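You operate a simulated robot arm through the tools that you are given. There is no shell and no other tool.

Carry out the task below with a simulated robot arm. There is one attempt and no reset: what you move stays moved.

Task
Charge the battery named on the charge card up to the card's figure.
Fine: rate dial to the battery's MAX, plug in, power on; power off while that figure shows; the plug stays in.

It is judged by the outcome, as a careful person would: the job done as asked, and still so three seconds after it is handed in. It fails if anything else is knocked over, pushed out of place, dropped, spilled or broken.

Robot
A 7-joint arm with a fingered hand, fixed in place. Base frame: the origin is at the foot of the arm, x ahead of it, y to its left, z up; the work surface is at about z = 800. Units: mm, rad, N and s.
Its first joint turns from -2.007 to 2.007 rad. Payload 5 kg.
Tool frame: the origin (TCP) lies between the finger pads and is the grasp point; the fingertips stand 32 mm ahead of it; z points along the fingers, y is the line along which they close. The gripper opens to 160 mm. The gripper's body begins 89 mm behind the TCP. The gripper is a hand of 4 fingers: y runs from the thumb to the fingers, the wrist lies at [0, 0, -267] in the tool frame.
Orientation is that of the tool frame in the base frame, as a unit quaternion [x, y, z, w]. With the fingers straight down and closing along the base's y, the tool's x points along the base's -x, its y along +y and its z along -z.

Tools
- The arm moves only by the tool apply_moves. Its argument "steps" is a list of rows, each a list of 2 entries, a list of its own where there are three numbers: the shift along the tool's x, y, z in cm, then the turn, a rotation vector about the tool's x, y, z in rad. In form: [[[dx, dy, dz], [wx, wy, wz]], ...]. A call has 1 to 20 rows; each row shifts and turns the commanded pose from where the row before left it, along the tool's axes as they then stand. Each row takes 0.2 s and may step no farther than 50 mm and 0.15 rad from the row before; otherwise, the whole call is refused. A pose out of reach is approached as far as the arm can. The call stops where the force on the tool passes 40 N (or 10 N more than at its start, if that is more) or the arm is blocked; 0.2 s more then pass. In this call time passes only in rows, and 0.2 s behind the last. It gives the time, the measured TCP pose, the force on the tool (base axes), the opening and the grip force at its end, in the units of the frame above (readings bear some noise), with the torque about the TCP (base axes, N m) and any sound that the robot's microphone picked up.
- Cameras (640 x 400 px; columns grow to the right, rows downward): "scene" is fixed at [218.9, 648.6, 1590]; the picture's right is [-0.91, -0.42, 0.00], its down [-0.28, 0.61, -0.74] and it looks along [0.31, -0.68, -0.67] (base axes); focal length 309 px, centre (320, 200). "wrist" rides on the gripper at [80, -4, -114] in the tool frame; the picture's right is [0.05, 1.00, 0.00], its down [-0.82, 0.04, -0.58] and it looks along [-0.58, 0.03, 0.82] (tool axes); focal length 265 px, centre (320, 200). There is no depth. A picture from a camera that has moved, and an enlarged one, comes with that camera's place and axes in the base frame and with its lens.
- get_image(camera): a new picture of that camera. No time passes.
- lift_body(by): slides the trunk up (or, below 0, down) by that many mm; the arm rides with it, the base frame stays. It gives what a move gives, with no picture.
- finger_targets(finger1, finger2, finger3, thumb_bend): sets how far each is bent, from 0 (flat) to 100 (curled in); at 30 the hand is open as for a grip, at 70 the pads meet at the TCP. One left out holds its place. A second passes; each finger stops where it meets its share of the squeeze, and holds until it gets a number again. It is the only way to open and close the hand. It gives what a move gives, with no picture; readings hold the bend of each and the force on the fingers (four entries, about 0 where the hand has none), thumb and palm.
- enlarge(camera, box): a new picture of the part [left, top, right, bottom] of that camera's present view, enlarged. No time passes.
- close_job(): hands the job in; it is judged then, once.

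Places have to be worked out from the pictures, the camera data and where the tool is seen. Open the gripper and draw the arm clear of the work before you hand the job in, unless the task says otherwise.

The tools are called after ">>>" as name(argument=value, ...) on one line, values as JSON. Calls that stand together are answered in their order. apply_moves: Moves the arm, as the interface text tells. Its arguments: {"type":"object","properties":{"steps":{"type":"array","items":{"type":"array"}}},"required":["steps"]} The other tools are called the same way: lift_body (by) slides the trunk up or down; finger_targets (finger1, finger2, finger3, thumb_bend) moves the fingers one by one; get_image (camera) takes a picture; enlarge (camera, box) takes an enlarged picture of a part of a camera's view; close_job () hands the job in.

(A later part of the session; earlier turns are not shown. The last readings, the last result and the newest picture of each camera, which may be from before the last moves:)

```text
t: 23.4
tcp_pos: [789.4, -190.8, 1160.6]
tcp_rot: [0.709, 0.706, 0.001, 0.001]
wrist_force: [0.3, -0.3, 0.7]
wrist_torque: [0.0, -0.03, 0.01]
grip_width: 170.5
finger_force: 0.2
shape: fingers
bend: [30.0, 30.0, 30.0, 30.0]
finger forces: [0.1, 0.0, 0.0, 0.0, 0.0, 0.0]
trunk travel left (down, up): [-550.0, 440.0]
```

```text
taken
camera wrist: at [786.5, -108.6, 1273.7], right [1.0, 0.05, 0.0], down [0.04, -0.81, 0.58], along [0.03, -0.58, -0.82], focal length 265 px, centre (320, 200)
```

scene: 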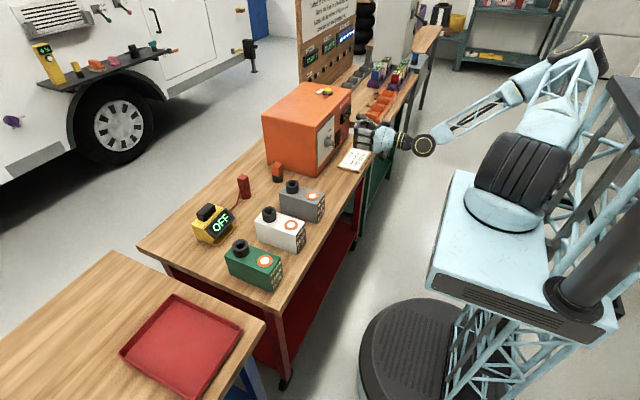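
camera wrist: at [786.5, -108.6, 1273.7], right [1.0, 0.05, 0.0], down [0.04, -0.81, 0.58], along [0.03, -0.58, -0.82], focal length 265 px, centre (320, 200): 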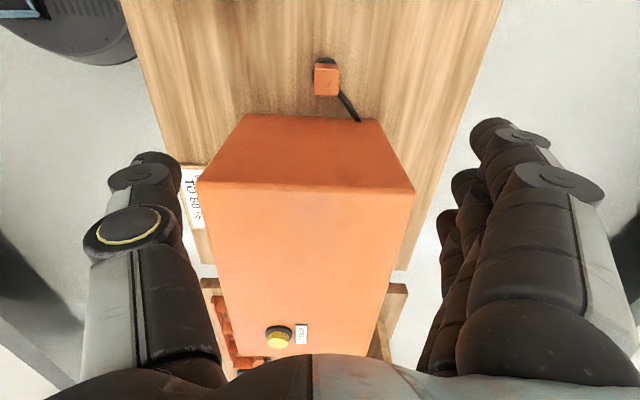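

Rotation succeeded (tool y now along +x). I enlarge the plug from this second viewpoint to triangulate it.

>>> enlarge(camera="wrist", box=[270, 40, 390, 120])

```text
5.00 times, centred on (330, 80) of wrist
camera zoom: at [786.5, -108.6, 1273.7], right [1.0, 0.05, 0.0], down [0.04, -0.81, 0.58], along [0.03, -0.58, -0.82], focal length 1327 px, centre (270, 800)
```

zoom: 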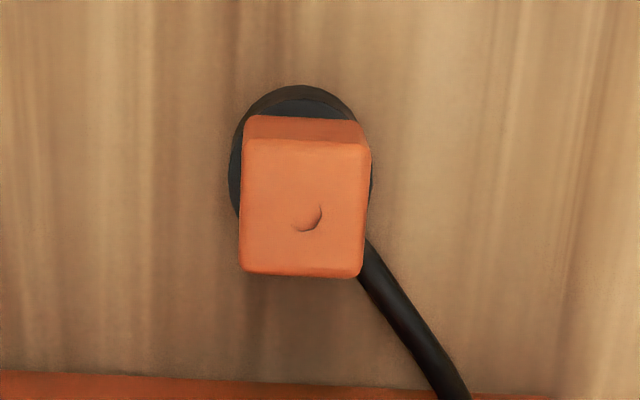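

The plug block's top centre triangulates to about (800, -188, 869), ~35 mm square and axis-aligned. I descend to z≈955 above it and check alignment.

>>> apply_moves(steps=[[[0.1, 0.3, 4.1], [0, 0, 0]], [[0.1, 0.3, 4.1], [0, 0, 0]], [[0.1, 0.3, 4.1], [0, 0, 0]], [[0, 0.2, 4.1], [0, 0, 0]], [[0, 0, 4.1], [0, 0, 0]]])

>>> get_image(camera="wrist")

>>> enlarge(camera="scene", box=[220, 110, 340, 200])

```text
t: 24.6
tcp_pos: [801.7, -188.2, 953.6]
tcp_rot: [0.707, 0.707, 0.001, 0.0]
wrist_force: [0.2, -0.8, 0.3]
wrist_torque: [0.0, 0.02, 0.02]
grip_width: 170.8
finger_force: 0.0
shape: fingers
bend: [30.0, 30.0, 30.0, 30.0]
finger forces: [0.1, 0.0, 0.0, 0.0, 0.0, 0.1]
trunk travel left (down, up): [-550.0, 440.0]
```

```text
taken
camera wrist: at [798.1, -106.9, 1067.9], right [1.0, 0.05, 0.0], down [0.04, -0.82, 0.58], along [0.03, -0.58, -0.82], focal length 265 px, centre (320, 200)
```

wrist: 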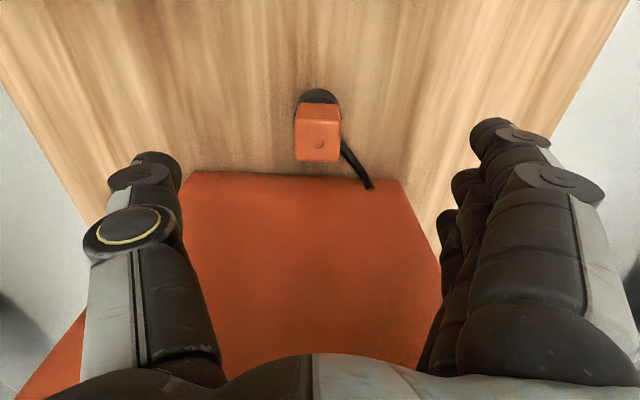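

```text
4.44 times, centred on (280, 155) of scene
camera zoom: at [218.9, 648.6, 1590.0], right [-0.91, -0.42, 0.0], down [-0.28, 0.61, -0.74], along [0.31, -0.68, -0.67], focal length 1373 px, centre (498, 400)
```

zoom: 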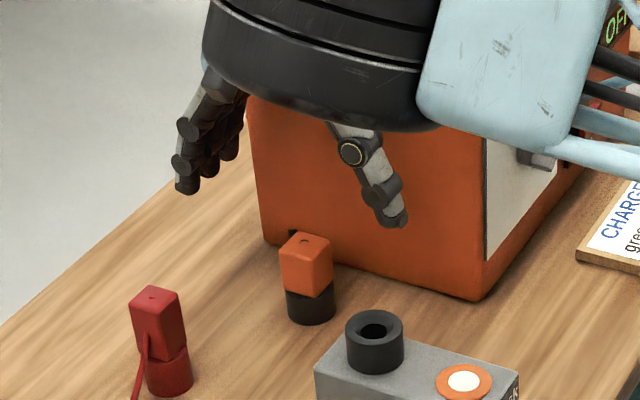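

Alignment matches prediction. I descend to z≈866 so the fingertips stop just above the plug's black collar.

>>> apply_moves(steps=[[[0, 0, 2.9], [0, 0, 0]], [[0, 0, 2.9], [0, 0, 0]], [[0, 0, 2.9], [0, 0, 0]]])

>>> get_image(camera="wrist")

>>> enlarge(camera="scene", box=[220, 110, 340, 200])

```text
t: 25.4
tcp_pos: [800.5, -187.7, 866.2]
tcp_rot: [0.708, 0.707, 0.0, 0.0]
wrist_force: [0.2, -0.7, -0.5]
wrist_torque: [0.01, 0.0, -0.04]
grip_width: 170.9
finger_force: 0.0
shape: fingers
bend: [30.0, 30.0, 30.0, 30.0]
finger forces: [0.1, 0.0, 0.0, 0.0, 0.0, 0.0]
trunk travel left (down, up): [-550.0, 440.0]
```

```text
taken
camera wrist: at [798.1, -105.7, 980.8], right [1.0, 0.05, 0.0], down [0.04, -0.81, 0.58], along [0.03, -0.58, -0.82], focal length 265 px, centre (320, 200)
```

wrist: 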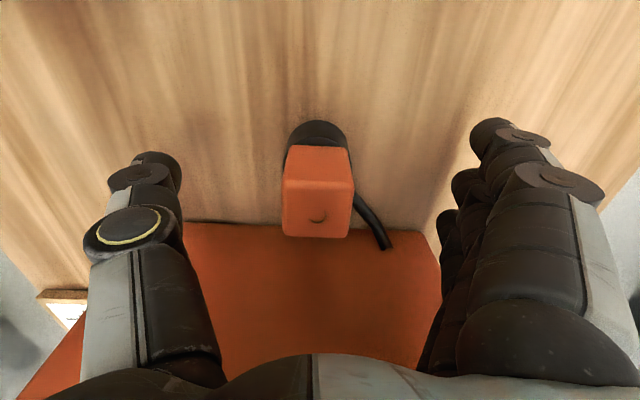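

```text
4.44 times, centred on (280, 155) of scene
camera zoom: at [218.9, 648.6, 1590.0], right [-0.91, -0.42, 0.0], down [-0.28, 0.61, -0.74], along [0.31, -0.68, -0.67], focal length 1373 px, centre (498, 400)
```

zoom: 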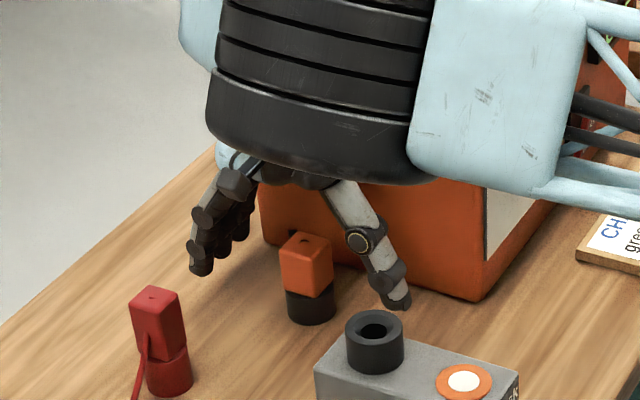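

Position is good. I close only finger 2 and the thumb on the block, with fingers 1 and 3 held half-open.

>>> finger_targets(finger1=50, finger2=72, finger3=50, thumb_bend=72)

>>> get_image(camera="wrist")

>>> enlarge(camera="scene", box=[220, 110, 340, 200])

```text
t: 26.4
tcp_pos: [801.7, -188.3, 867.4]
tcp_rot: [0.707, 0.707, 0.001, 0.0]
wrist_force: [-6.8, 0.0, -0.3]
wrist_torque: [0.02, 0.29, 0.02]
grip_width: 66.0
finger_force: 13.0
shape: fingers
bend: [50.0, 61.0, 50.0, 67.0]
finger forces: [0.1, 9.9, 0.0, 0.0, 17.0, 0.0]
trunk travel left (down, up): [-550.0, 440.0]
```

```text
taken
camera wrist: at [797.3, -105.9, 981.2], right [1.0, 0.05, 0.0], down [0.04, -0.81, 0.58], along [0.03, -0.58, -0.82], focal length 265 px, centre (320, 200)
```

wrist: 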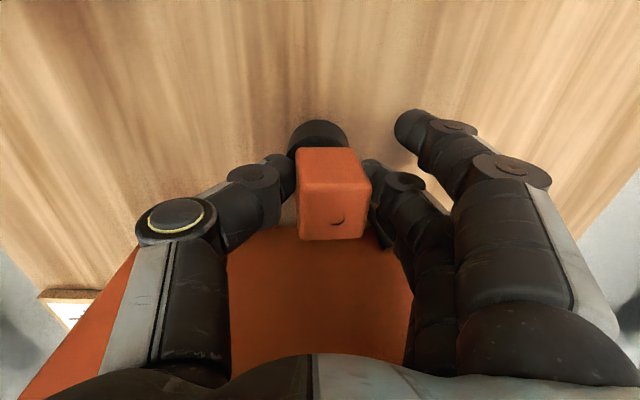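

```text
4.44 times, centred on (280, 155) of scene
camera zoom: at [218.9, 648.6, 1590.0], right [-0.91, -0.42, 0.0], down [-0.28, 0.61, -0.74], along [0.31, -0.68, -0.67], focal length 1373 px, centre (498, 400)
```

zoom: 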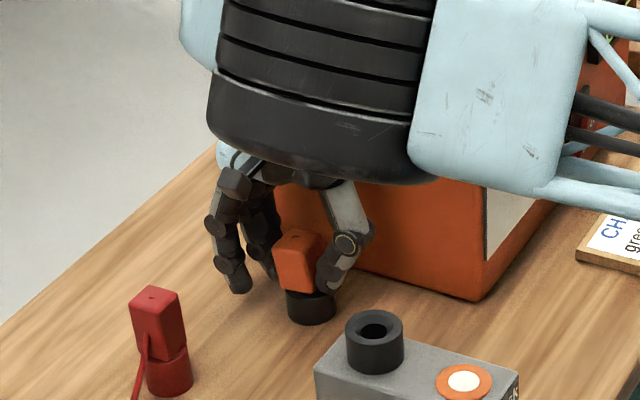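

The thumb pushed the block a little toward +x (tool force -6.8 N in x) and it leans slightly; the black collar stayed put, so it looks like a dock. I shift the grip 5 mm toward -x to bring it upright and read the force.

>>> apply_moves(steps=[[[0, -0.25, 0], [0, 0, 0]], [[0, -0.25, 0], [0, 0, 0]]])

>>> get_image(camera="wrist")

>>> enlarge(camera="scene", box=[260, 140, 310, 190])

```text
t: 27.0
tcp_pos: [796.8, -187.2, 867.2]
tcp_rot: [0.708, 0.707, 0.001, 0.002]
wrist_force: [0.6, 0.9, -0.2]
wrist_torque: [0.02, 0.0, 0.01]
grip_width: 64.3
finger_force: 12.0
shape: fingers
bend: [50.0, 60.0, 50.0, 68.0]
finger forces: [0.0, 12.0, 0.1, 0.1, 11.7, 0.0]
trunk travel left (down, up): [-550.0, 440.0]
```

```text
taken
camera wrist: at [793.3, -106.1, 981.6], right [1.0, 0.05, 0.0], down [0.04, -0.81, 0.58], along [0.03, -0.58, -0.82], focal length 265 px, centre (320, 200)
```

wrist: 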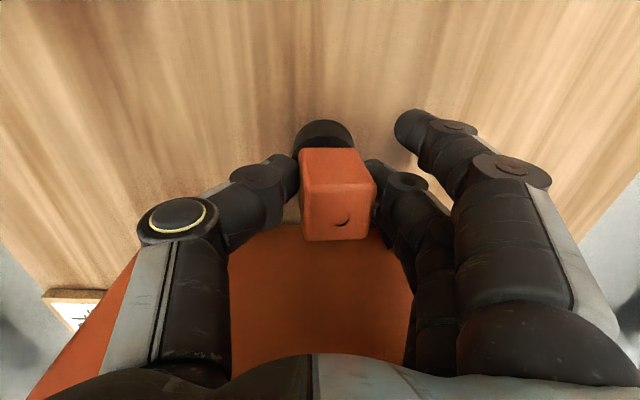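

```text
8.00 times, centred on (285, 165) of scene
camera zoom: at [218.9, 648.6, 1590.0], right [-0.91, -0.42, 0.0], down [-0.28, 0.61, -0.74], along [0.31, -0.68, -0.67], focal length 2472 px, centre (600, 480)
```

zoom: 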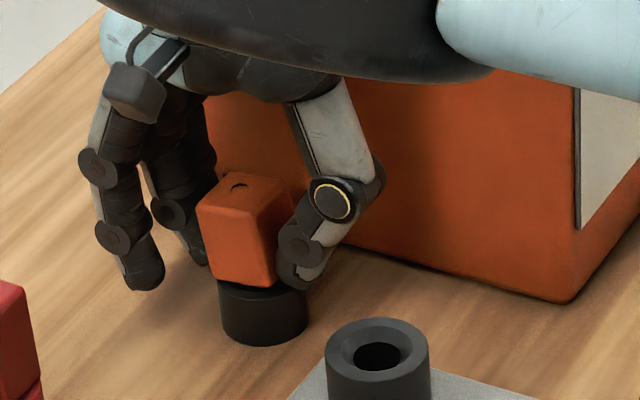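

Grip is balanced (12 N each), but the block's top still leans about 6 mm toward +x. I shift another 6 mm to -x to stand it upright.

>>> apply_moves(steps=[[[0, -0.3, 0], [0, 0, 0]], [[0, -0.3, 0], [0, 0, 0]]])

>>> get_image(camera="wrist")

>>> enlarge(camera="scene", box=[260, 140, 310, 190])

```text
t: 27.6
tcp_pos: [790.3, -187.3, 867.3]
tcp_rot: [0.707, 0.707, 0.001, 0.0]
wrist_force: [6.3, 0.0, 0.0]
wrist_torque: [0.01, -0.3, 0.0]
grip_width: 61.1
finger_force: 10.5
shape: fingers
bend: [50.0, 60.0, 50.0, 68.0]
finger forces: [0.0, 13.4, 0.0, 0.0, 7.8, 0.0]
trunk travel left (down, up): [-550.0, 440.0]
```

```text
taken
camera wrist: at [787.3, -105.8, 981.3], right [1.0, 0.05, 0.0], down [0.04, -0.81, 0.58], along [0.03, -0.58, -0.82], focal length 265 px, centre (320, 200)
```

wrist: 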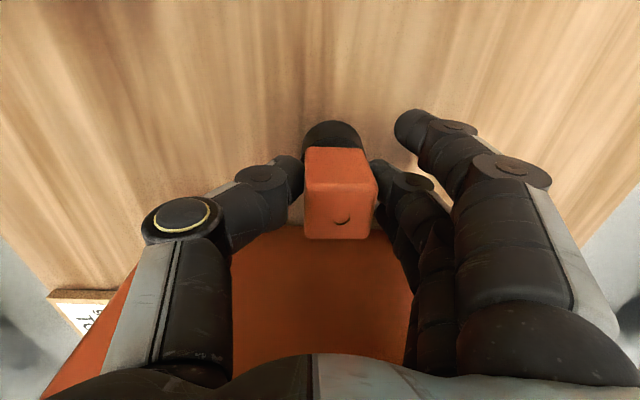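

```text
8.00 times, centred on (285, 165) of scene
camera zoom: at [218.9, 648.6, 1590.0], right [-0.91, -0.42, 0.0], down [-0.28, 0.61, -0.74], along [0.31, -0.68, -0.67], focal length 2472 px, centre (600, 480)
```

zoom: 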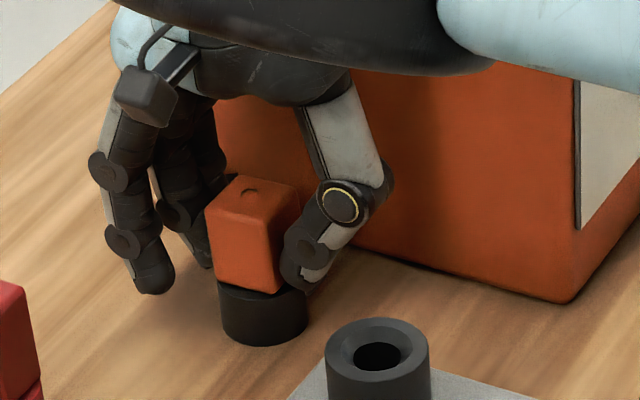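

The dock resists (6 N) and the block sits off-centre in the hand because the thumb squeezes harder. I open, re-centre on the plug, and will set the thumb by position first, then close finger 2 against it.

>>> finger_targets(finger1=50, finger2=48, finger3=50, thumb_bend=48)

>>> apply_moves(steps=[[[0, 0.5, 0], [0, 0, 0]], [[0, 0.5, 0], [0, 0, 0]]])

>>> get_image(camera="wrist")

>>> enlarge(camera="scene", box=[260, 140, 310, 190])

```text
t: 28.6
tcp_pos: [790.0, -187.9, 867.6]
tcp_rot: [0.707, 0.707, 0.001, 0.0]
wrist_force: [0.1, -0.2, -0.3]
wrist_torque: [-0.03, 0.0, -0.02]
grip_width: 95.3
finger_force: 0.0
shape: fingers
bend: [50.0, 48.0, 50.0, 48.0]
finger forces: [0.0, 0.0, 0.0, 0.0, 0.0, 0.0]
trunk travel left (down, up): [-550.0, 440.0]
```

```text
t: 29.2
tcp_pos: [800.9, -187.2, 866.6]
tcp_rot: [0.706, 0.708, 0.0, 0.001]
wrist_force: [0.2, 0.0, -0.4]
wrist_torque: [0.02, 0.03, 0.01]
grip_width: 95.2
finger_force: 0.1
shape: fingers
bend: [50.0, 48.0, 50.0, 48.0]
finger forces: [0.1, 0.0, 0.0, 0.0, 0.0, 0.1]
trunk travel left (down, up): [-550.0, 440.0]
```

```text
taken
camera wrist: at [797.0, -106.1, 981.1], right [1.0, 0.05, 0.0], down [0.04, -0.82, 0.58], along [0.03, -0.58, -0.82], focal length 265 px, centre (320, 200)
```

wrist: 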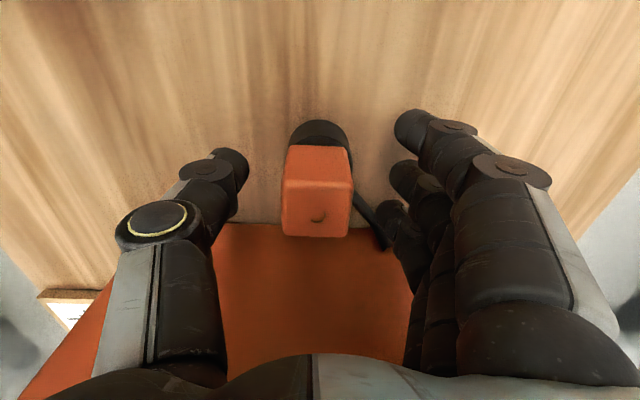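

```text
8.00 times, centred on (285, 165) of scene
camera zoom: at [218.9, 648.6, 1590.0], right [-0.91, -0.42, 0.0], down [-0.28, 0.61, -0.74], along [0.31, -0.68, -0.67], focal length 2472 px, centre (600, 480)
```

zoom: 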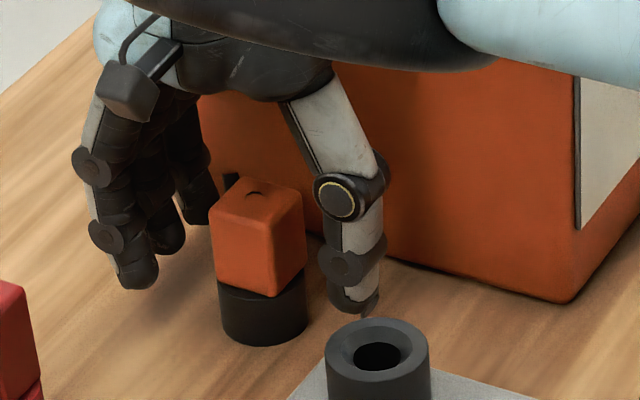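

The plug is upright again and centred. I move only the thumb to 60 and check for contact.

>>> finger_targets(thumb_bend=60, finger2=56)

>>> get_image(camera="wrist")

```text
t: 30.2
tcp_pos: [800.0, -189.6, 868.0]
tcp_rot: [0.708, 0.707, 0.0, 0.0]
wrist_force: [0.1, 0.7, 0.2]
wrist_torque: [0.03, -0.03, -0.03]
grip_width: 72.9
finger_force: 0.1
shape: fingers
bend: [50.0, 56.0, 50.0, 60.0]
finger forces: [0.0, 0.1, 0.1, 0.0, 0.1, 0.1]
trunk travel left (down, up): [-550.0, 440.0]
```

```text
taken
camera wrist: at [796.8, -106.3, 981.1], right [1.0, 0.05, 0.0], down [0.04, -0.81, 0.58], along [0.03, -0.58, -0.82], focal length 265 px, centre (320, 200)
```

wrist: 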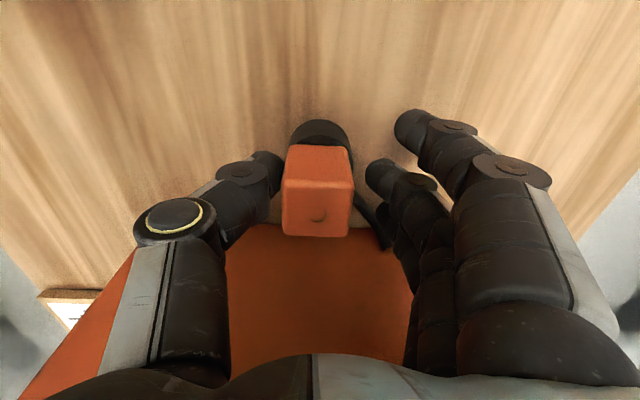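

Thumb is about 2–3 mm from the block; finger 2 about 12 mm. I set the thumb to 61.5 and close finger 2 against it.

>>> finger_targets(thumb_bend=61.5, finger2=75)

>>> get_image(camera="wrist")

>>> enlarge(camera="scene", box=[260, 140, 310, 190])

```text
t: 31.2
tcp_pos: [800.4, -188.5, 867.9]
tcp_rot: [0.707, 0.707, 0.001, 0.0]
wrist_force: [9.1, 1.3, 4.8]
wrist_torque: [-0.05, -0.27, -0.01]
grip_width: 75.2
finger_force: 8.0
shape: fingers
bend: [50.0, 69.0, 50.0, 60.0]
finger forces: [0.0, 12.4, 0.0, 0.0, 3.7, 0.0]
trunk travel left (down, up): [-550.0, 440.0]
```

```text
taken
camera wrist: at [797.2, -106.1, 981.3], right [1.0, 0.05, 0.0], down [0.04, -0.81, 0.58], along [0.03, -0.58, -0.82], focal length 265 px, centre (320, 200)
```

wrist: 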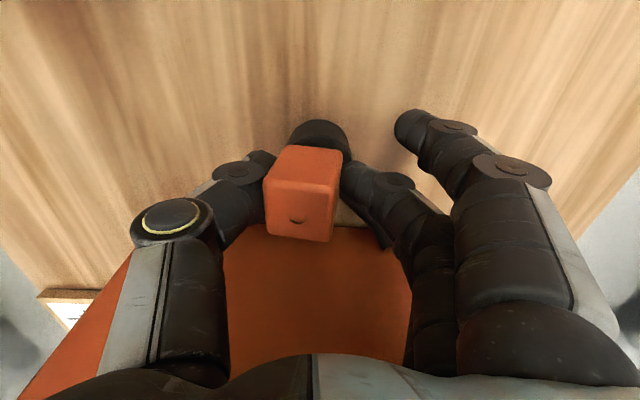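

```text
8.00 times, centred on (285, 165) of scene
camera zoom: at [218.9, 648.6, 1590.0], right [-0.91, -0.42, 0.0], down [-0.28, 0.61, -0.74], along [0.31, -0.68, -0.67], focal length 2472 px, centre (600, 480)
```

zoom: 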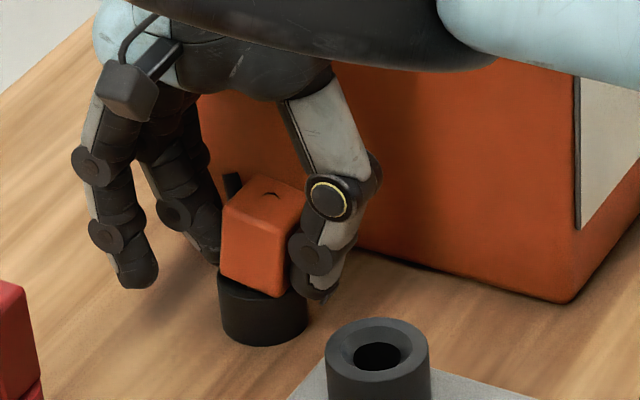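

Now finger 2 dominated and the block leans the other way. I open slightly to let the plug settle upright, then close both to equal, moderate targets.

>>> finger_targets(thumb_bend=57, finger2=57)

>>> finger_targets(thumb_bend=64.5, finger2=65.5)

>>> get_image(camera="wrist")

>>> enlarge(camera="scene", box=[260, 140, 310, 190])

```text
t: 32.2
tcp_pos: [799.9, -188.9, 867.0]
tcp_rot: [0.707, 0.707, 0.001, 0.002]
wrist_force: [-1.8, 0.2, -0.7]
wrist_torque: [-0.01, 0.03, -0.03]
grip_width: 79.4
finger_force: 0.0
shape: fingers
bend: [50.0, 56.0, 50.0, 56.0]
finger forces: [0.1, 0.0, 0.1, 0.0, 0.0, 0.1]
trunk travel left (down, up): [-550.0, 440.0]
```

```text
t: 33.2
tcp_pos: [799.8, -187.8, 867.2]
tcp_rot: [0.707, 0.707, 0.0, 0.001]
wrist_force: [0.3, -0.1, 0.0]
wrist_torque: [0.01, 0.03, -0.04]
grip_width: 69.5
finger_force: 3.7
shape: fingers
bend: [50.0, 62.0, 50.0, 63.0]
finger forces: [0.0, 3.9, 0.1, 0.1, 3.9, 0.0]
trunk travel left (down, up): [-550.0, 440.0]
```

```text
taken
camera wrist: at [796.8, -106.3, 981.1], right [1.0, 0.05, 0.0], down [0.04, -0.81, 0.58], along [0.03, -0.58, -0.82], focal length 265 px, centre (320, 200)
```

wrist: 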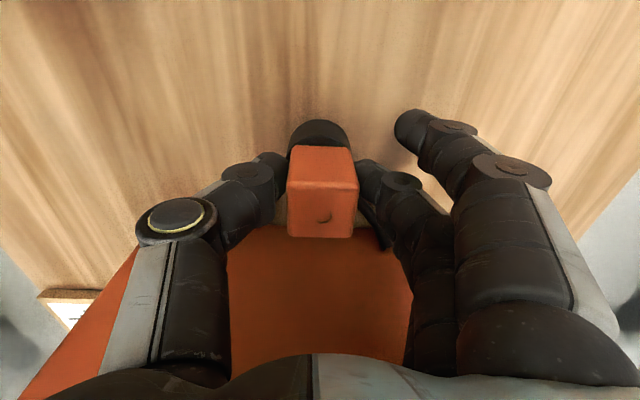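

```text
8.00 times, centred on (285, 165) of scene
camera zoom: at [218.9, 648.6, 1590.0], right [-0.91, -0.42, 0.0], down [-0.28, 0.61, -0.74], along [0.31, -0.68, -0.67], focal length 2472 px, centre (600, 480)
```

zoom: 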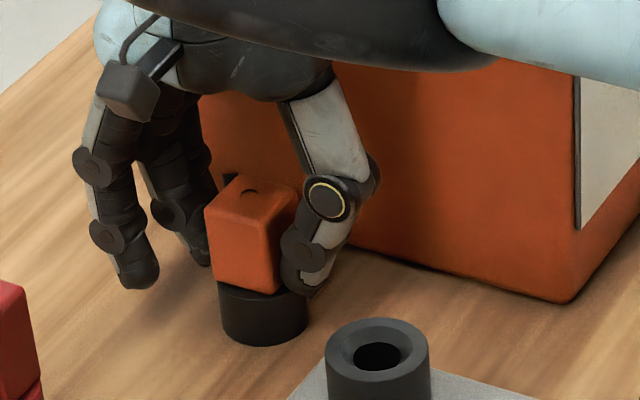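

Balanced at 3.9 N with nearly equal bends and the block upright. I increase the squeeze evenly.

>>> finger_targets(thumb_bend=67, finger2=69)

>>> get_image(camera="wrist")

>>> enlarge(camera="scene", box=[260, 140, 310, 190])

```text
t: 34.2
tcp_pos: [799.9, -188.0, 867.2]
tcp_rot: [0.707, 0.707, 0.0, 0.001]
wrist_force: [-0.3, -0.3, -0.2]
wrist_torque: [0.02, 0.0, 0.0]
grip_width: 68.2
finger_force: 7.9
shape: fingers
bend: [50.0, 62.0, 50.0, 65.0]
finger forces: [0.0, 8.0, 0.1, 0.0, 8.0, 0.0]
trunk travel left (down, up): [-550.0, 440.0]
```

```text
taken
camera wrist: at [796.8, -106.3, 981.1], right [1.0, 0.05, 0.0], down [0.04, -0.81, 0.58], along [0.03, -0.58, -0.82], focal length 265 px, centre (320, 200)
```

wrist: 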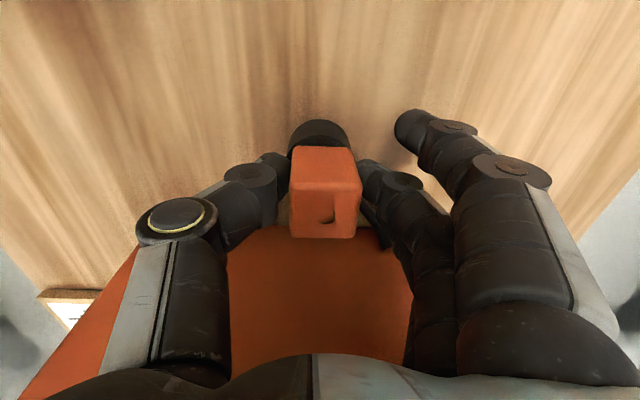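

```text
8.00 times, centred on (285, 165) of scene
camera zoom: at [218.9, 648.6, 1590.0], right [-0.91, -0.42, 0.0], down [-0.28, 0.61, -0.74], along [0.31, -0.68, -0.67], focal length 2472 px, centre (600, 480)
```

zoom: 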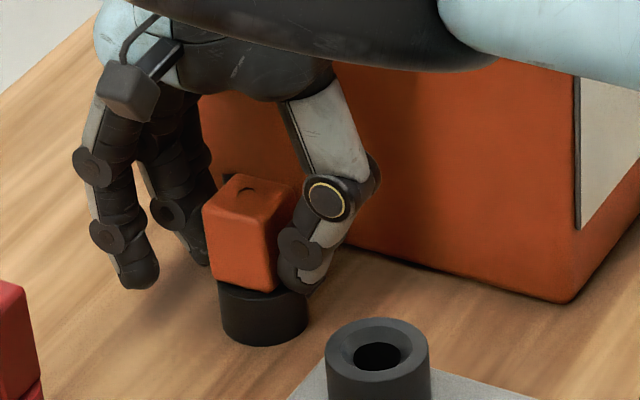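

Balanced 8 N. I bias finger 2 slightly more and the thumb slightly less to straighten the small lean while adding squeeze.

>>> finger_targets(thumb_bend=66.5, finger2=73)

>>> get_image(camera="wrist")

>>> enlarge(camera="scene", box=[260, 140, 310, 190])

```text
t: 35.2
tcp_pos: [799.5, -188.3, 867.6]
tcp_rot: [0.707, 0.707, 0.002, 0.0]
wrist_force: [-0.3, 0.3, 0.8]
wrist_torque: [0.02, 0.0, 0.02]
grip_width: 69.4
finger_force: 8.3
shape: fingers
bend: [50.0, 63.0, 50.0, 64.0]
finger forces: [0.0, 8.4, 0.1, 0.1, 8.4, 0.0]
trunk travel left (down, up): [-550.0, 440.0]
```

```text
taken
camera wrist: at [796.8, -106.3, 981.1], right [1.0, 0.05, 0.0], down [0.04, -0.81, 0.58], along [0.03, -0.58, -0.82], focal length 265 px, centre (320, 200)
```

wrist: 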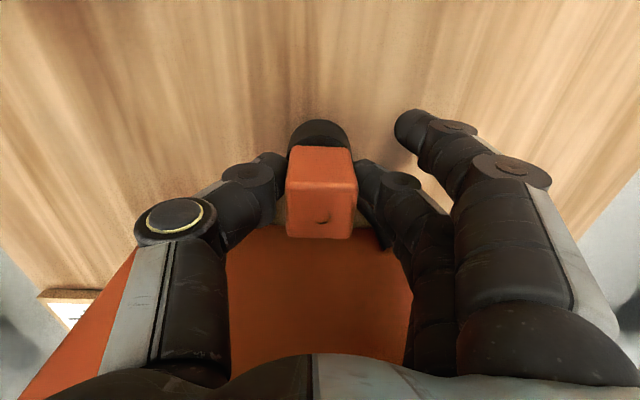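

```text
8.00 times, centred on (285, 165) of scene
camera zoom: at [218.9, 648.6, 1590.0], right [-0.91, -0.42, 0.0], down [-0.28, 0.61, -0.74], along [0.31, -0.68, -0.67], focal length 2472 px, centre (600, 480)
```

zoom: 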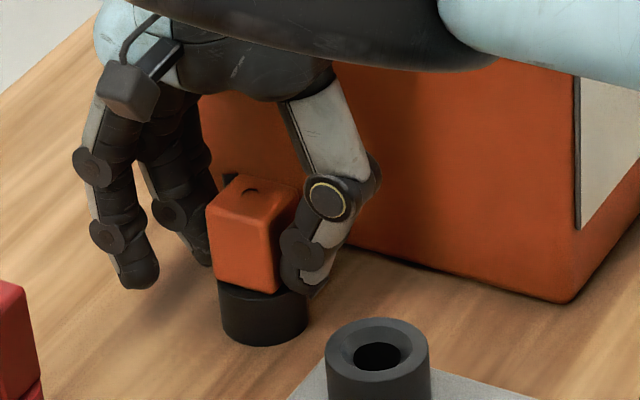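

Well balanced and upright (bends 63/64, 8.4 N). One more increase of the squeeze in the same proportion.

>>> finger_targets(thumb_bend=68, finger2=79)

>>> get_image(camera="wrist")

```text
t: 36.2
tcp_pos: [800.8, -187.4, 866.8]
tcp_rot: [0.707, 0.707, 0.001, 0.001]
wrist_force: [-0.2, 0.4, 0.5]
wrist_torque: [0.0, -0.01, -0.01]
grip_width: 67.6
finger_force: 9.4
shape: fingers
bend: [50.0, 62.0, 50.0, 65.0]
finger forces: [0.1, 9.0, 0.0, 0.0, 9.0, 0.1]
trunk travel left (down, up): [-550.0, 440.0]
```

```text
taken
camera wrist: at [796.8, -106.3, 981.1], right [1.0, 0.05, 0.0], down [0.04, -0.81, 0.58], along [0.03, -0.58, -0.82], focal length 265 px, centre (320, 200)
```

wrist: 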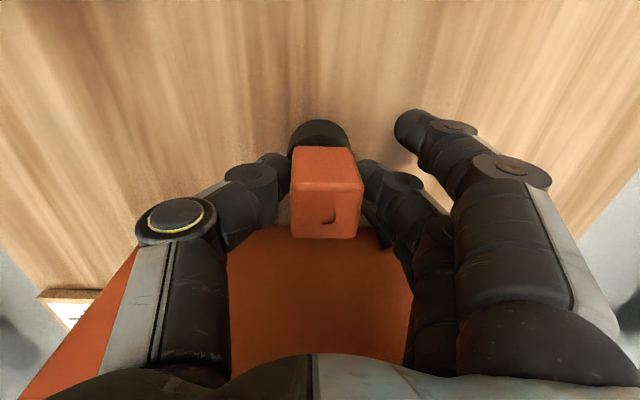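

Finger 2 saturates at ~9 N, so I return the thumb to 66.5 (straighter) and lift gently 30 mm.

>>> finger_targets(thumb_bend=66.5)

>>> apply_moves(steps=[[[0, 0, -0.5], [0, 0, 0]], [[0, 0, -1.0], [0, 0, 0]], [[0, 0, -1.5], [0, 0, 0]]])

>>> get_image(camera="wrist")

>>> enlarge(camera="scene", box=[260, 140, 310, 190])

```text
t: 37.2
tcp_pos: [799.8, -188.0, 867.6]
tcp_rot: [0.707, 0.707, 0.0, 0.001]
wrist_force: [-0.6, 0.8, 0.5]
wrist_torque: [0.0, 0.01, 0.0]
grip_width: 69.2
finger_force: 8.2
shape: fingers
bend: [50.0, 62.0, 50.0, 64.0]
finger forces: [0.0, 7.8, 0.0, 0.0, 7.8, 0.0]
trunk travel left (down, up): [-550.0, 440.0]
```

```text
t: 38.0
tcp_pos: [800.8, -188.5, 896.3]
tcp_rot: [0.707, 0.707, 0.0, 0.001]
wrist_force: [0.7, -0.3, -0.5]
wrist_torque: [0.01, 0.01, 0.0]
grip_width: 69.2
finger_force: 8.3
shape: fingers
bend: [50.0, 62.0, 50.0, 64.0]
finger forces: [0.0, 7.9, 0.0, 0.0, 7.8, 0.0]
trunk travel left (down, up): [-550.0, 440.0]
```

```text
taken
camera wrist: at [797.1, -105.9, 1010.0], right [1.0, 0.05, 0.0], down [0.04, -0.82, 0.58], along [0.03, -0.58, -0.82], focal length 265 px, centre (320, 200)
```

wrist: 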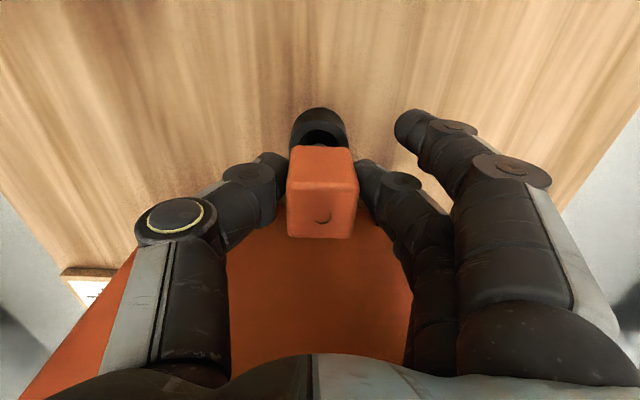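

```text
8.00 times, centred on (285, 165) of scene
camera zoom: at [218.9, 648.6, 1590.0], right [-0.91, -0.42, 0.0], down [-0.28, 0.61, -0.74], along [0.31, -0.68, -0.67], focal length 2472 px, centre (600, 480)
```

zoom: 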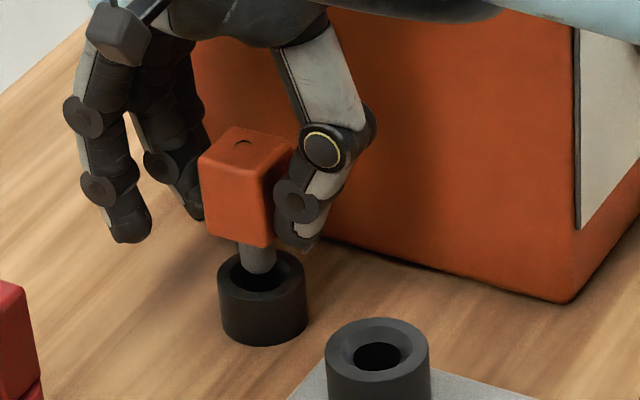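

The plug's pin is lifting out of its dock cleanly. I raise it to z≈1030.

>>> apply_moves(steps=[[[0, 0, -2.5], [0, 0, 0]], [[0, 0, -2.5], [0, 0, 0]], [[0, 0, -2.8], [0, 0, 0]], [[0, 0, -2.8], [0, 0, 0]], [[0, 0, -2.8], [0, 0, 0]]])

>>> get_image(camera="wrist")

>>> enlarge(camera="scene", box=[240, 100, 320, 180])

```text
t: 39.2
tcp_pos: [800.2, -188.0, 1032.0]
tcp_rot: [0.707, 0.707, 0.001, 0.001]
wrist_force: [-0.2, 0.0, -0.5]
wrist_torque: [-0.01, -0.05, -0.01]
grip_width: 69.0
finger_force: 8.3
shape: fingers
bend: [50.0, 62.0, 50.0, 64.0]
finger forces: [0.0, 7.8, 0.1, 0.1, 7.8, 0.0]
trunk travel left (down, up): [-550.0, 440.0]
```

```text
taken
camera wrist: at [796.4, -106.0, 1144.9], right [1.0, 0.05, 0.0], down [0.04, -0.82, 0.58], along [0.03, -0.58, -0.82], focal length 265 px, centre (320, 200)
```

wrist: 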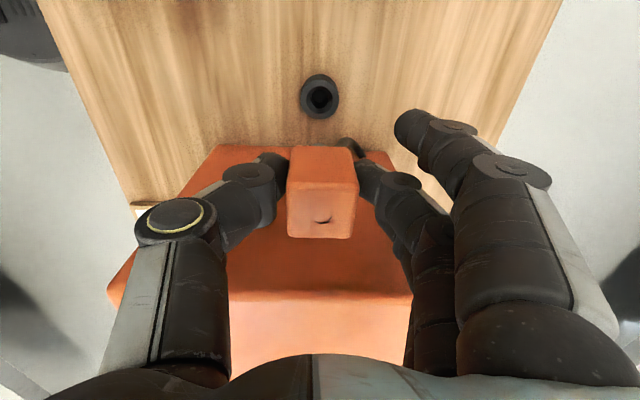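

```text
5.00 times, centred on (280, 140) of scene
camera zoom: at [218.9, 648.6, 1590.0], right [-0.91, -0.42, 0.0], down [-0.28, 0.61, -0.74], along [0.31, -0.68, -0.67], focal length 1545 px, centre (520, 500)
```

zoom: 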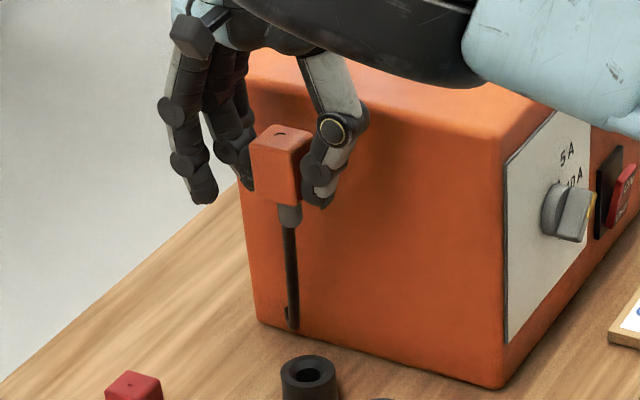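

The plug is free; its cable hangs down to the box. I take a calibration zoom of the dock from here (same hand-to-plug relation) before carrying it over.

>>> enlarge(camera="wrist", box=[280, 60, 380, 130])

>>> enlarge(camera="wrist", box=[250, 120, 410, 250])

```text
5.71 times, centred on (330, 95) of wrist
camera zoom: at [796.4, -106.0, 1144.9], right [1.0, 0.05, 0.0], down [0.04, -0.82, 0.58], along [0.03, -0.58, -0.82], focal length 1517 px, centre (263, 800)
```

zoom: 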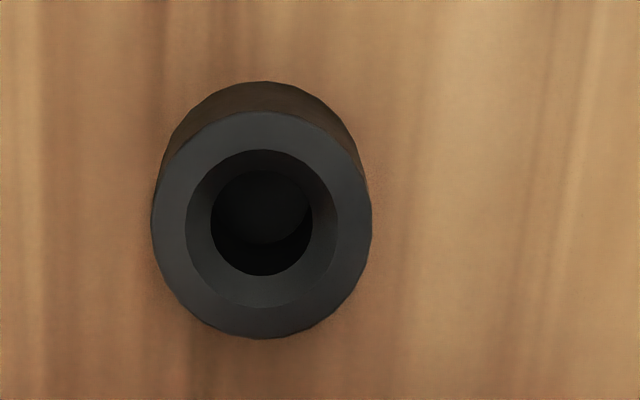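

```text
3.08 times, centred on (330, 185) of wrist
camera zoom: at [796.4, -106.0, 1144.9], right [1.0, 0.05, 0.0], down [0.04, -0.82, 0.58], along [0.03, -0.58, -0.82], focal length 817 px, centre (289, 246)
```

zoom: 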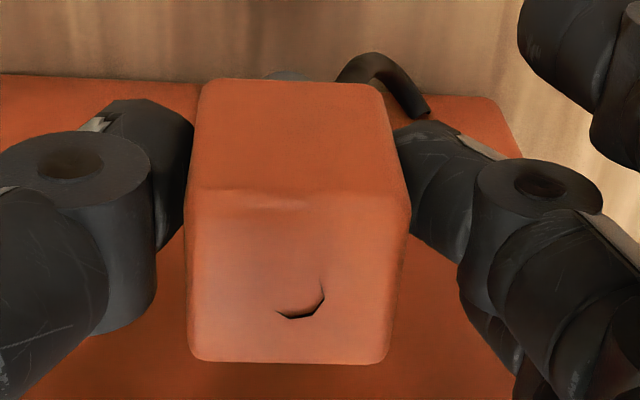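

The dock's top centre computes to (800.7, -187.0), so the pin axis is essentially at the TCP. I raise and carry the plug over toward the green battery's socket near (645, 241).

>>> apply_moves(steps=[[[0, 0, -3.4], [0, 0, 0]], [[0, 0, -3.3], [0, 0, 0]], [[0, 0, -3.3], [0, 0, 0]], [[2.5, -0.9, 0], [0, 0, 0]], [[3.5, -1.27, 0], [0, 0, 0]], [[4.0, -1.45, 0], [0, 0, 0]], [[4.0, -1.45, 0], [0, 0, 0]], [[4.0, -1.45, 0], [0, 0, 0]]])

>>> get_image(camera="scene")

>>> get_image(camera="wrist")

```text
t: 41.0
tcp_pos: [733.5, -4.8, 1128.4]
tcp_rot: [0.706, 0.708, 0.0, 0.001]
wrist_force: [0.3, 0.9, -1.1]
wrist_torque: [-0.01, 0.02, 0.03]
grip_width: 69.0
finger_force: 7.9
shape: fingers
bend: [50.0, 62.0, 50.0, 64.0]
finger forces: [0.1, 7.7, 0.1, 0.1, 7.8, 0.0]
trunk travel left (down, up): [-550.0, 440.0]
```

```text
taken
```

scene: 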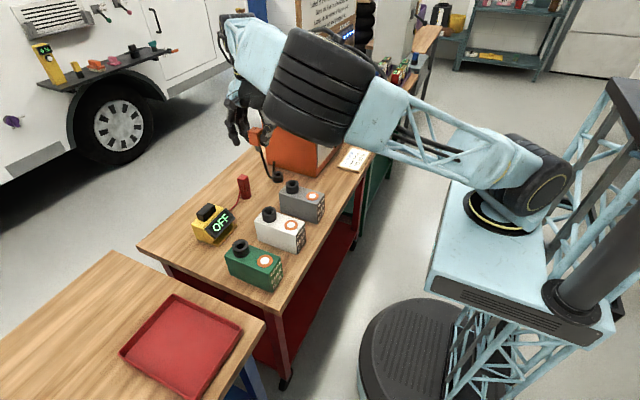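

```text
taken
camera wrist: at [730.6, 76.5, 1242.7], right [1.0, 0.05, 0.0], down [0.04, -0.81, 0.58], along [0.03, -0.58, -0.82], focal length 265 px, centre (320, 200)
```

wrist: 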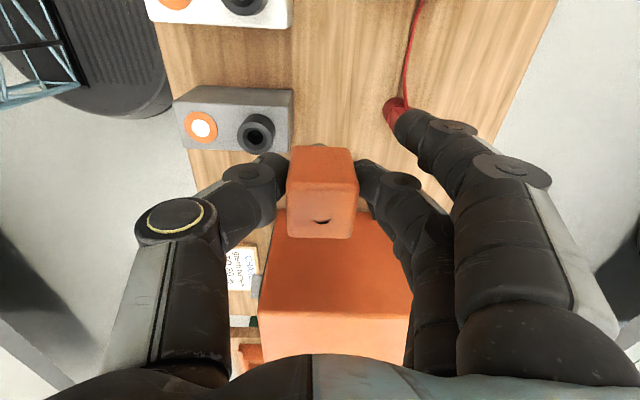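

The carry goes well. I continue the remaining ~260 mm to above the green battery.

>>> apply_moves(steps=[[[4.1, -1.48, 0], [0, 0, 0]], [[4.1, -1.48, 0], [0, 0, 0]], [[4.1, -1.48, 0], [0, 0, 0]], [[4.1, -1.48, 0], [0, 0, 0]], [[4.1, -1.48, 0], [0, 0, 0]], [[4.0, -1.48, 0], [0, 0, 0]]])

>>> get_image(camera="scene")

>>> get_image(camera="wrist")

```text
t: 42.4
tcp_pos: [643.3, 239.5, 1132.3]
tcp_rot: [0.707, 0.707, 0.0, 0.001]
wrist_force: [0.0, 1.1, -0.9]
wrist_torque: [-0.01, 0.01, 0.0]
grip_width: 69.0
finger_force: 8.1
shape: fingers
bend: [50.0, 62.0, 50.0, 64.0]
finger forces: [0.0, 7.8, 0.1, 0.1, 7.8, 0.0]
trunk travel left (down, up): [-550.0, 440.0]
```

```text
taken
```

scene: 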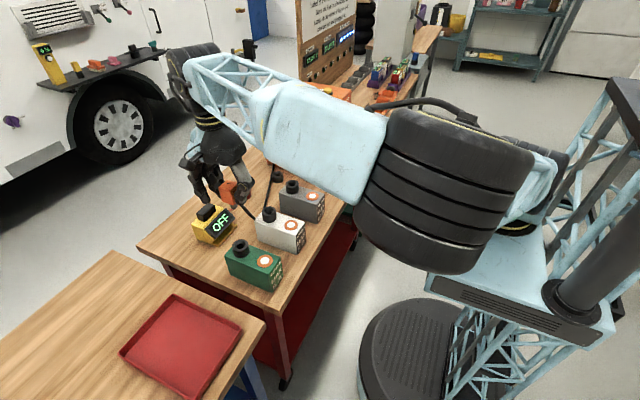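

```text
taken
camera wrist: at [640.2, 321.1, 1245.4], right [1.0, 0.05, 0.0], down [0.04, -0.81, 0.58], along [0.03, -0.58, -0.82], focal length 265 px, centre (320, 200)
```

wrist: 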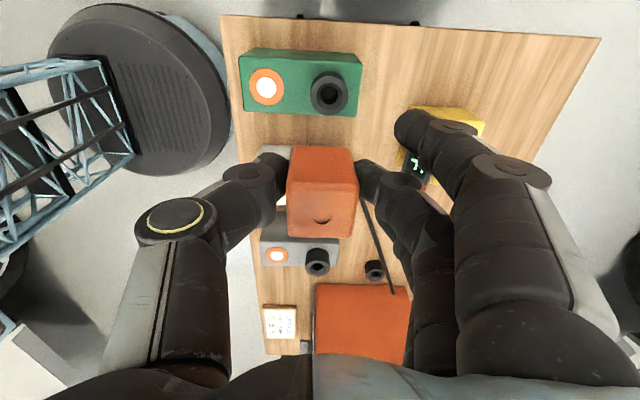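

The green battery's socket is at (330, 93) in the wrist view. I enlarge it for precise alignment, comparing with the dock calibration.

>>> enlarge(camera="wrist", box=[280, 60, 380, 130])

>>> enlarge(camera="scene", box=[170, 150, 310, 300])

```text
5.71 times, centred on (330, 95) of wrist
camera zoom: at [640.2, 321.1, 1245.4], right [1.0, 0.05, 0.0], down [0.04, -0.81, 0.58], along [0.03, -0.58, -0.82], focal length 1517 px, centre (263, 800)
```

zoom: 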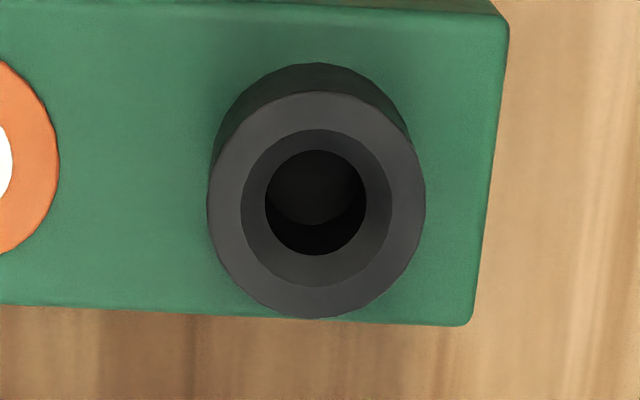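

```text
2.67 times, centred on (240, 225) of scene
camera zoom: at [218.9, 648.6, 1590.0], right [-0.91, -0.42, 0.0], down [-0.28, 0.61, -0.74], along [0.31, -0.68, -0.67], focal length 824 px, centre (533, 133)
```

zoom: 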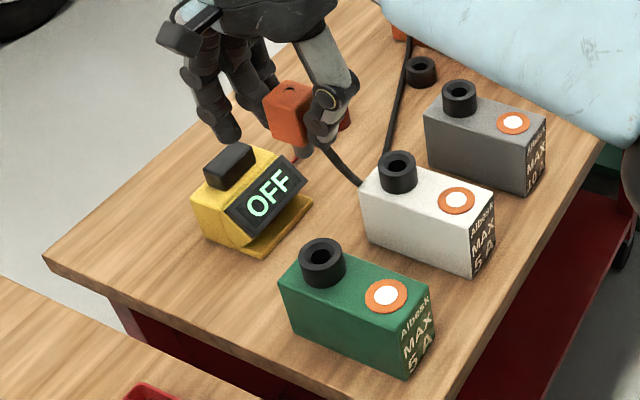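

The socket top centre is at about (655.4, 243.8, 929), same collar size as the dock. I correct +11 mm in x and +3 mm in y and descend to about 15–20 mm above insertion.

>>> apply_moves(steps=[[[0.16, 0.56, 2.0], [0, 0, 0]], [[0.16, 0.56, 3.2], [0, 0, 0]], [[0, 0, 3.2], [0, 0, 0]], [[0, 0, 2.8], [0, 0, 0]], [[0, 0, 0], [0, 0, 0]]])

>>> get_image(camera="wrist")

>>> enlarge(camera="scene", box=[190, 190, 300, 290])

```text
t: 43.6
tcp_pos: [658.3, 240.9, 1019.2]
tcp_rot: [0.707, 0.707, 0.001, 0.0]
wrist_force: [1.0, -0.1, -0.9]
wrist_torque: [0.02, 0.0, 0.03]
grip_width: 69.2
finger_force: 7.8
shape: fingers
bend: [50.0, 62.0, 50.0, 64.0]
finger forces: [0.1, 7.8, 0.0, 0.0, 7.7, 0.0]
trunk travel left (down, up): [-550.0, 440.0]
```

```text
taken
camera wrist: at [654.1, 322.7, 1132.5], right [1.0, 0.05, 0.0], down [0.04, -0.81, 0.58], along [0.03, -0.58, -0.82], focal length 265 px, centre (320, 200)
```

wrist: 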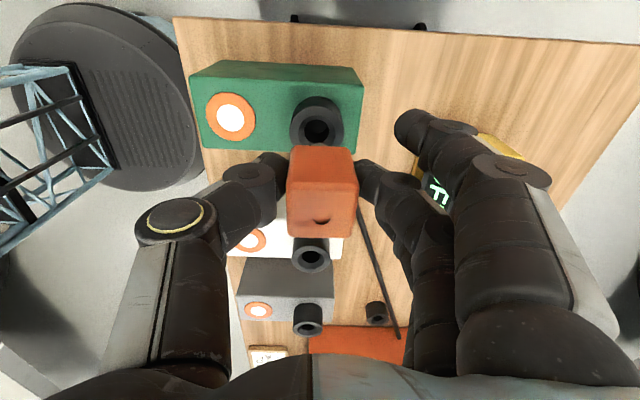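

```text
4.00 times, centred on (245, 240) of scene
camera zoom: at [218.9, 648.6, 1590.0], right [-0.91, -0.42, 0.0], down [-0.28, 0.61, -0.74], along [0.31, -0.68, -0.67], focal length 1236 px, centre (620, 40)
```

zoom: 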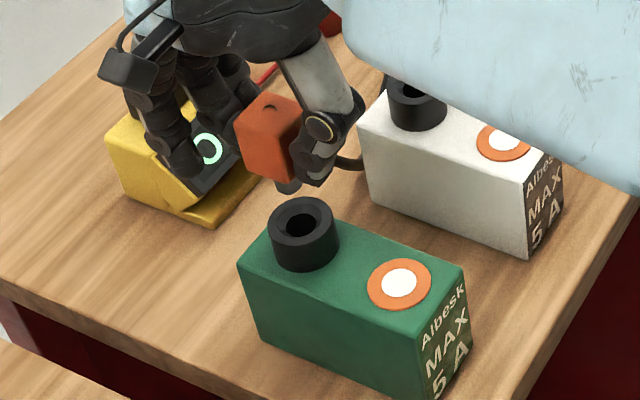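

I check the alignment again with a zoom of the socket now visible just behind the plug.

>>> enlarge(camera="wrist", box=[270, 80, 390, 160])

>>> enlarge(camera="scene", box=[235, 205, 285, 245])

```text
5.00 times, centred on (330, 120) of wrist
camera zoom: at [654.1, 322.7, 1132.5], right [1.0, 0.05, 0.0], down [0.04, -0.81, 0.58], along [0.03, -0.58, -0.82], focal length 1327 px, centre (270, 600)
```

zoom: 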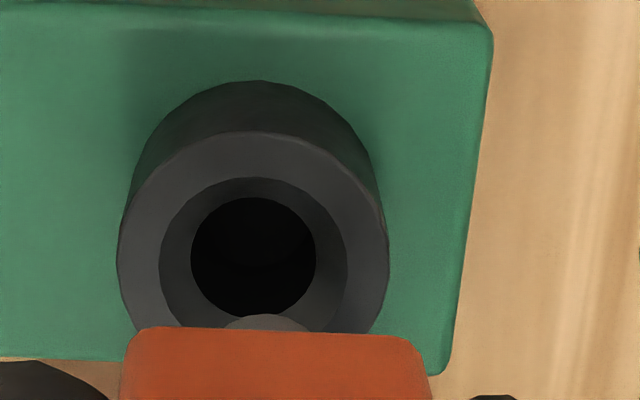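

```text
10.00 times, centred on (260, 225) of scene
camera zoom: at [218.9, 648.6, 1590.0], right [-0.91, -0.42, 0.0], down [-0.28, 0.61, -0.74], along [0.31, -0.68, -0.67], focal length 3089 px, centre (920, -50)
```

zoom: 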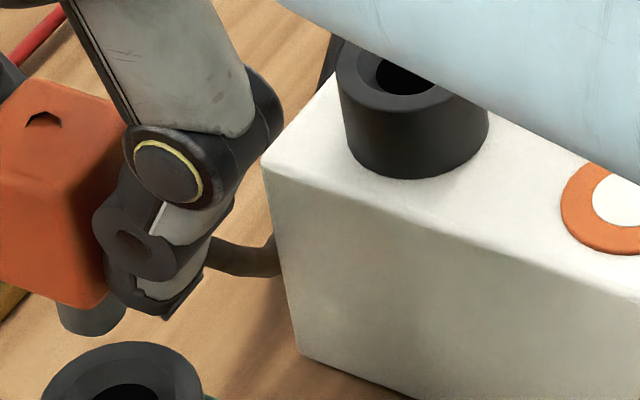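

The socket needs a correction of about (-2.4, +1.4) mm relative to the pin. I apply it and descend to just above the socket mouth.

>>> apply_moves(steps=[[[0.14, -0.24, 0.5], [0, 0, 0]], [[0, 0, 0.7], [0, 0, 0]], [[0, 0, 0.3], [0, 0, 0]], [[0, 0, 0], [0, 0, 0]]])

>>> get_image(camera="wrist")

>>> enlarge(camera="scene", box=[215, 205, 275, 265])

>>> enlarge(camera="wrist", box=[270, 90, 390, 170])

```text
t: 44.6
tcp_pos: [654.8, 242.1, 1003.8]
tcp_rot: [0.707, 0.707, 0.0, 0.0]
wrist_force: [0.7, -0.7, -0.6]
wrist_torque: [0.0, -0.02, 0.0]
grip_width: 69.3
finger_force: 7.6
shape: fingers
bend: [50.0, 62.0, 50.0, 64.0]
finger forces: [0.0, 7.8, 0.0, 0.0, 7.7, 0.1]
trunk travel left (down, up): [-550.0, 440.0]
```

```text
taken
camera wrist: at [651.2, 323.4, 1117.5], right [1.0, 0.05, 0.0], down [0.04, -0.81, 0.58], along [0.03, -0.58, -0.82], focal length 265 px, centre (320, 200)
```

wrist: 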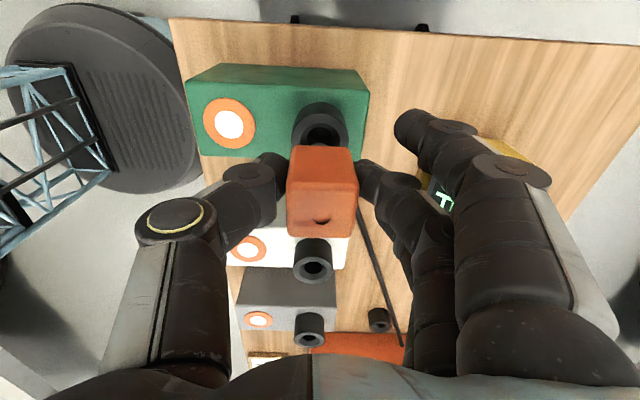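

```text
6.67 times, centred on (245, 235) of scene
camera zoom: at [218.9, 648.6, 1590.0], right [-0.91, -0.42, 0.0], down [-0.28, 0.61, -0.74], along [0.31, -0.68, -0.67], focal length 2060 px, centre (820, -33)
```

zoom: 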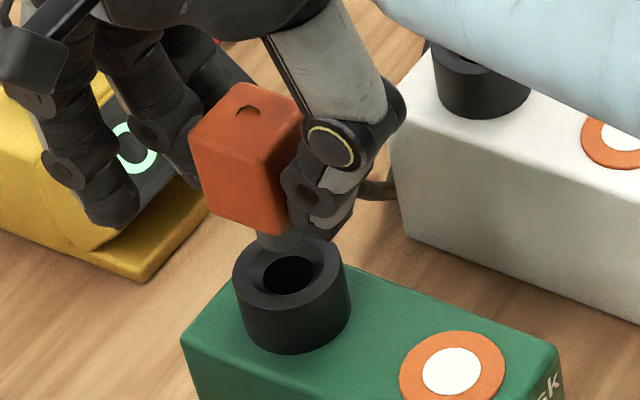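

```text
5.00 times, centred on (330, 130) of wrist
camera zoom: at [651.2, 323.4, 1117.5], right [1.0, 0.05, 0.0], down [0.04, -0.81, 0.58], along [0.03, -0.58, -0.82], focal length 1327 px, centre (270, 550)
```

zoom: 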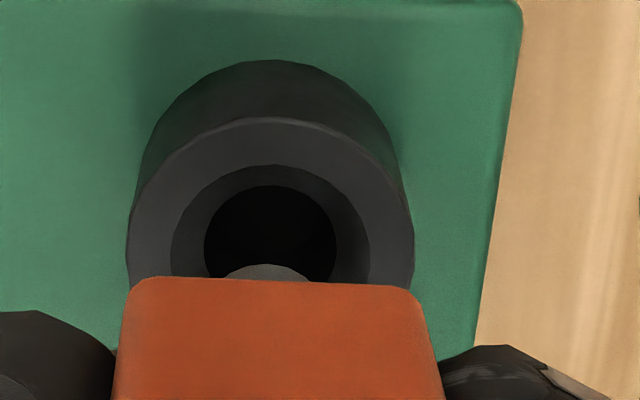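

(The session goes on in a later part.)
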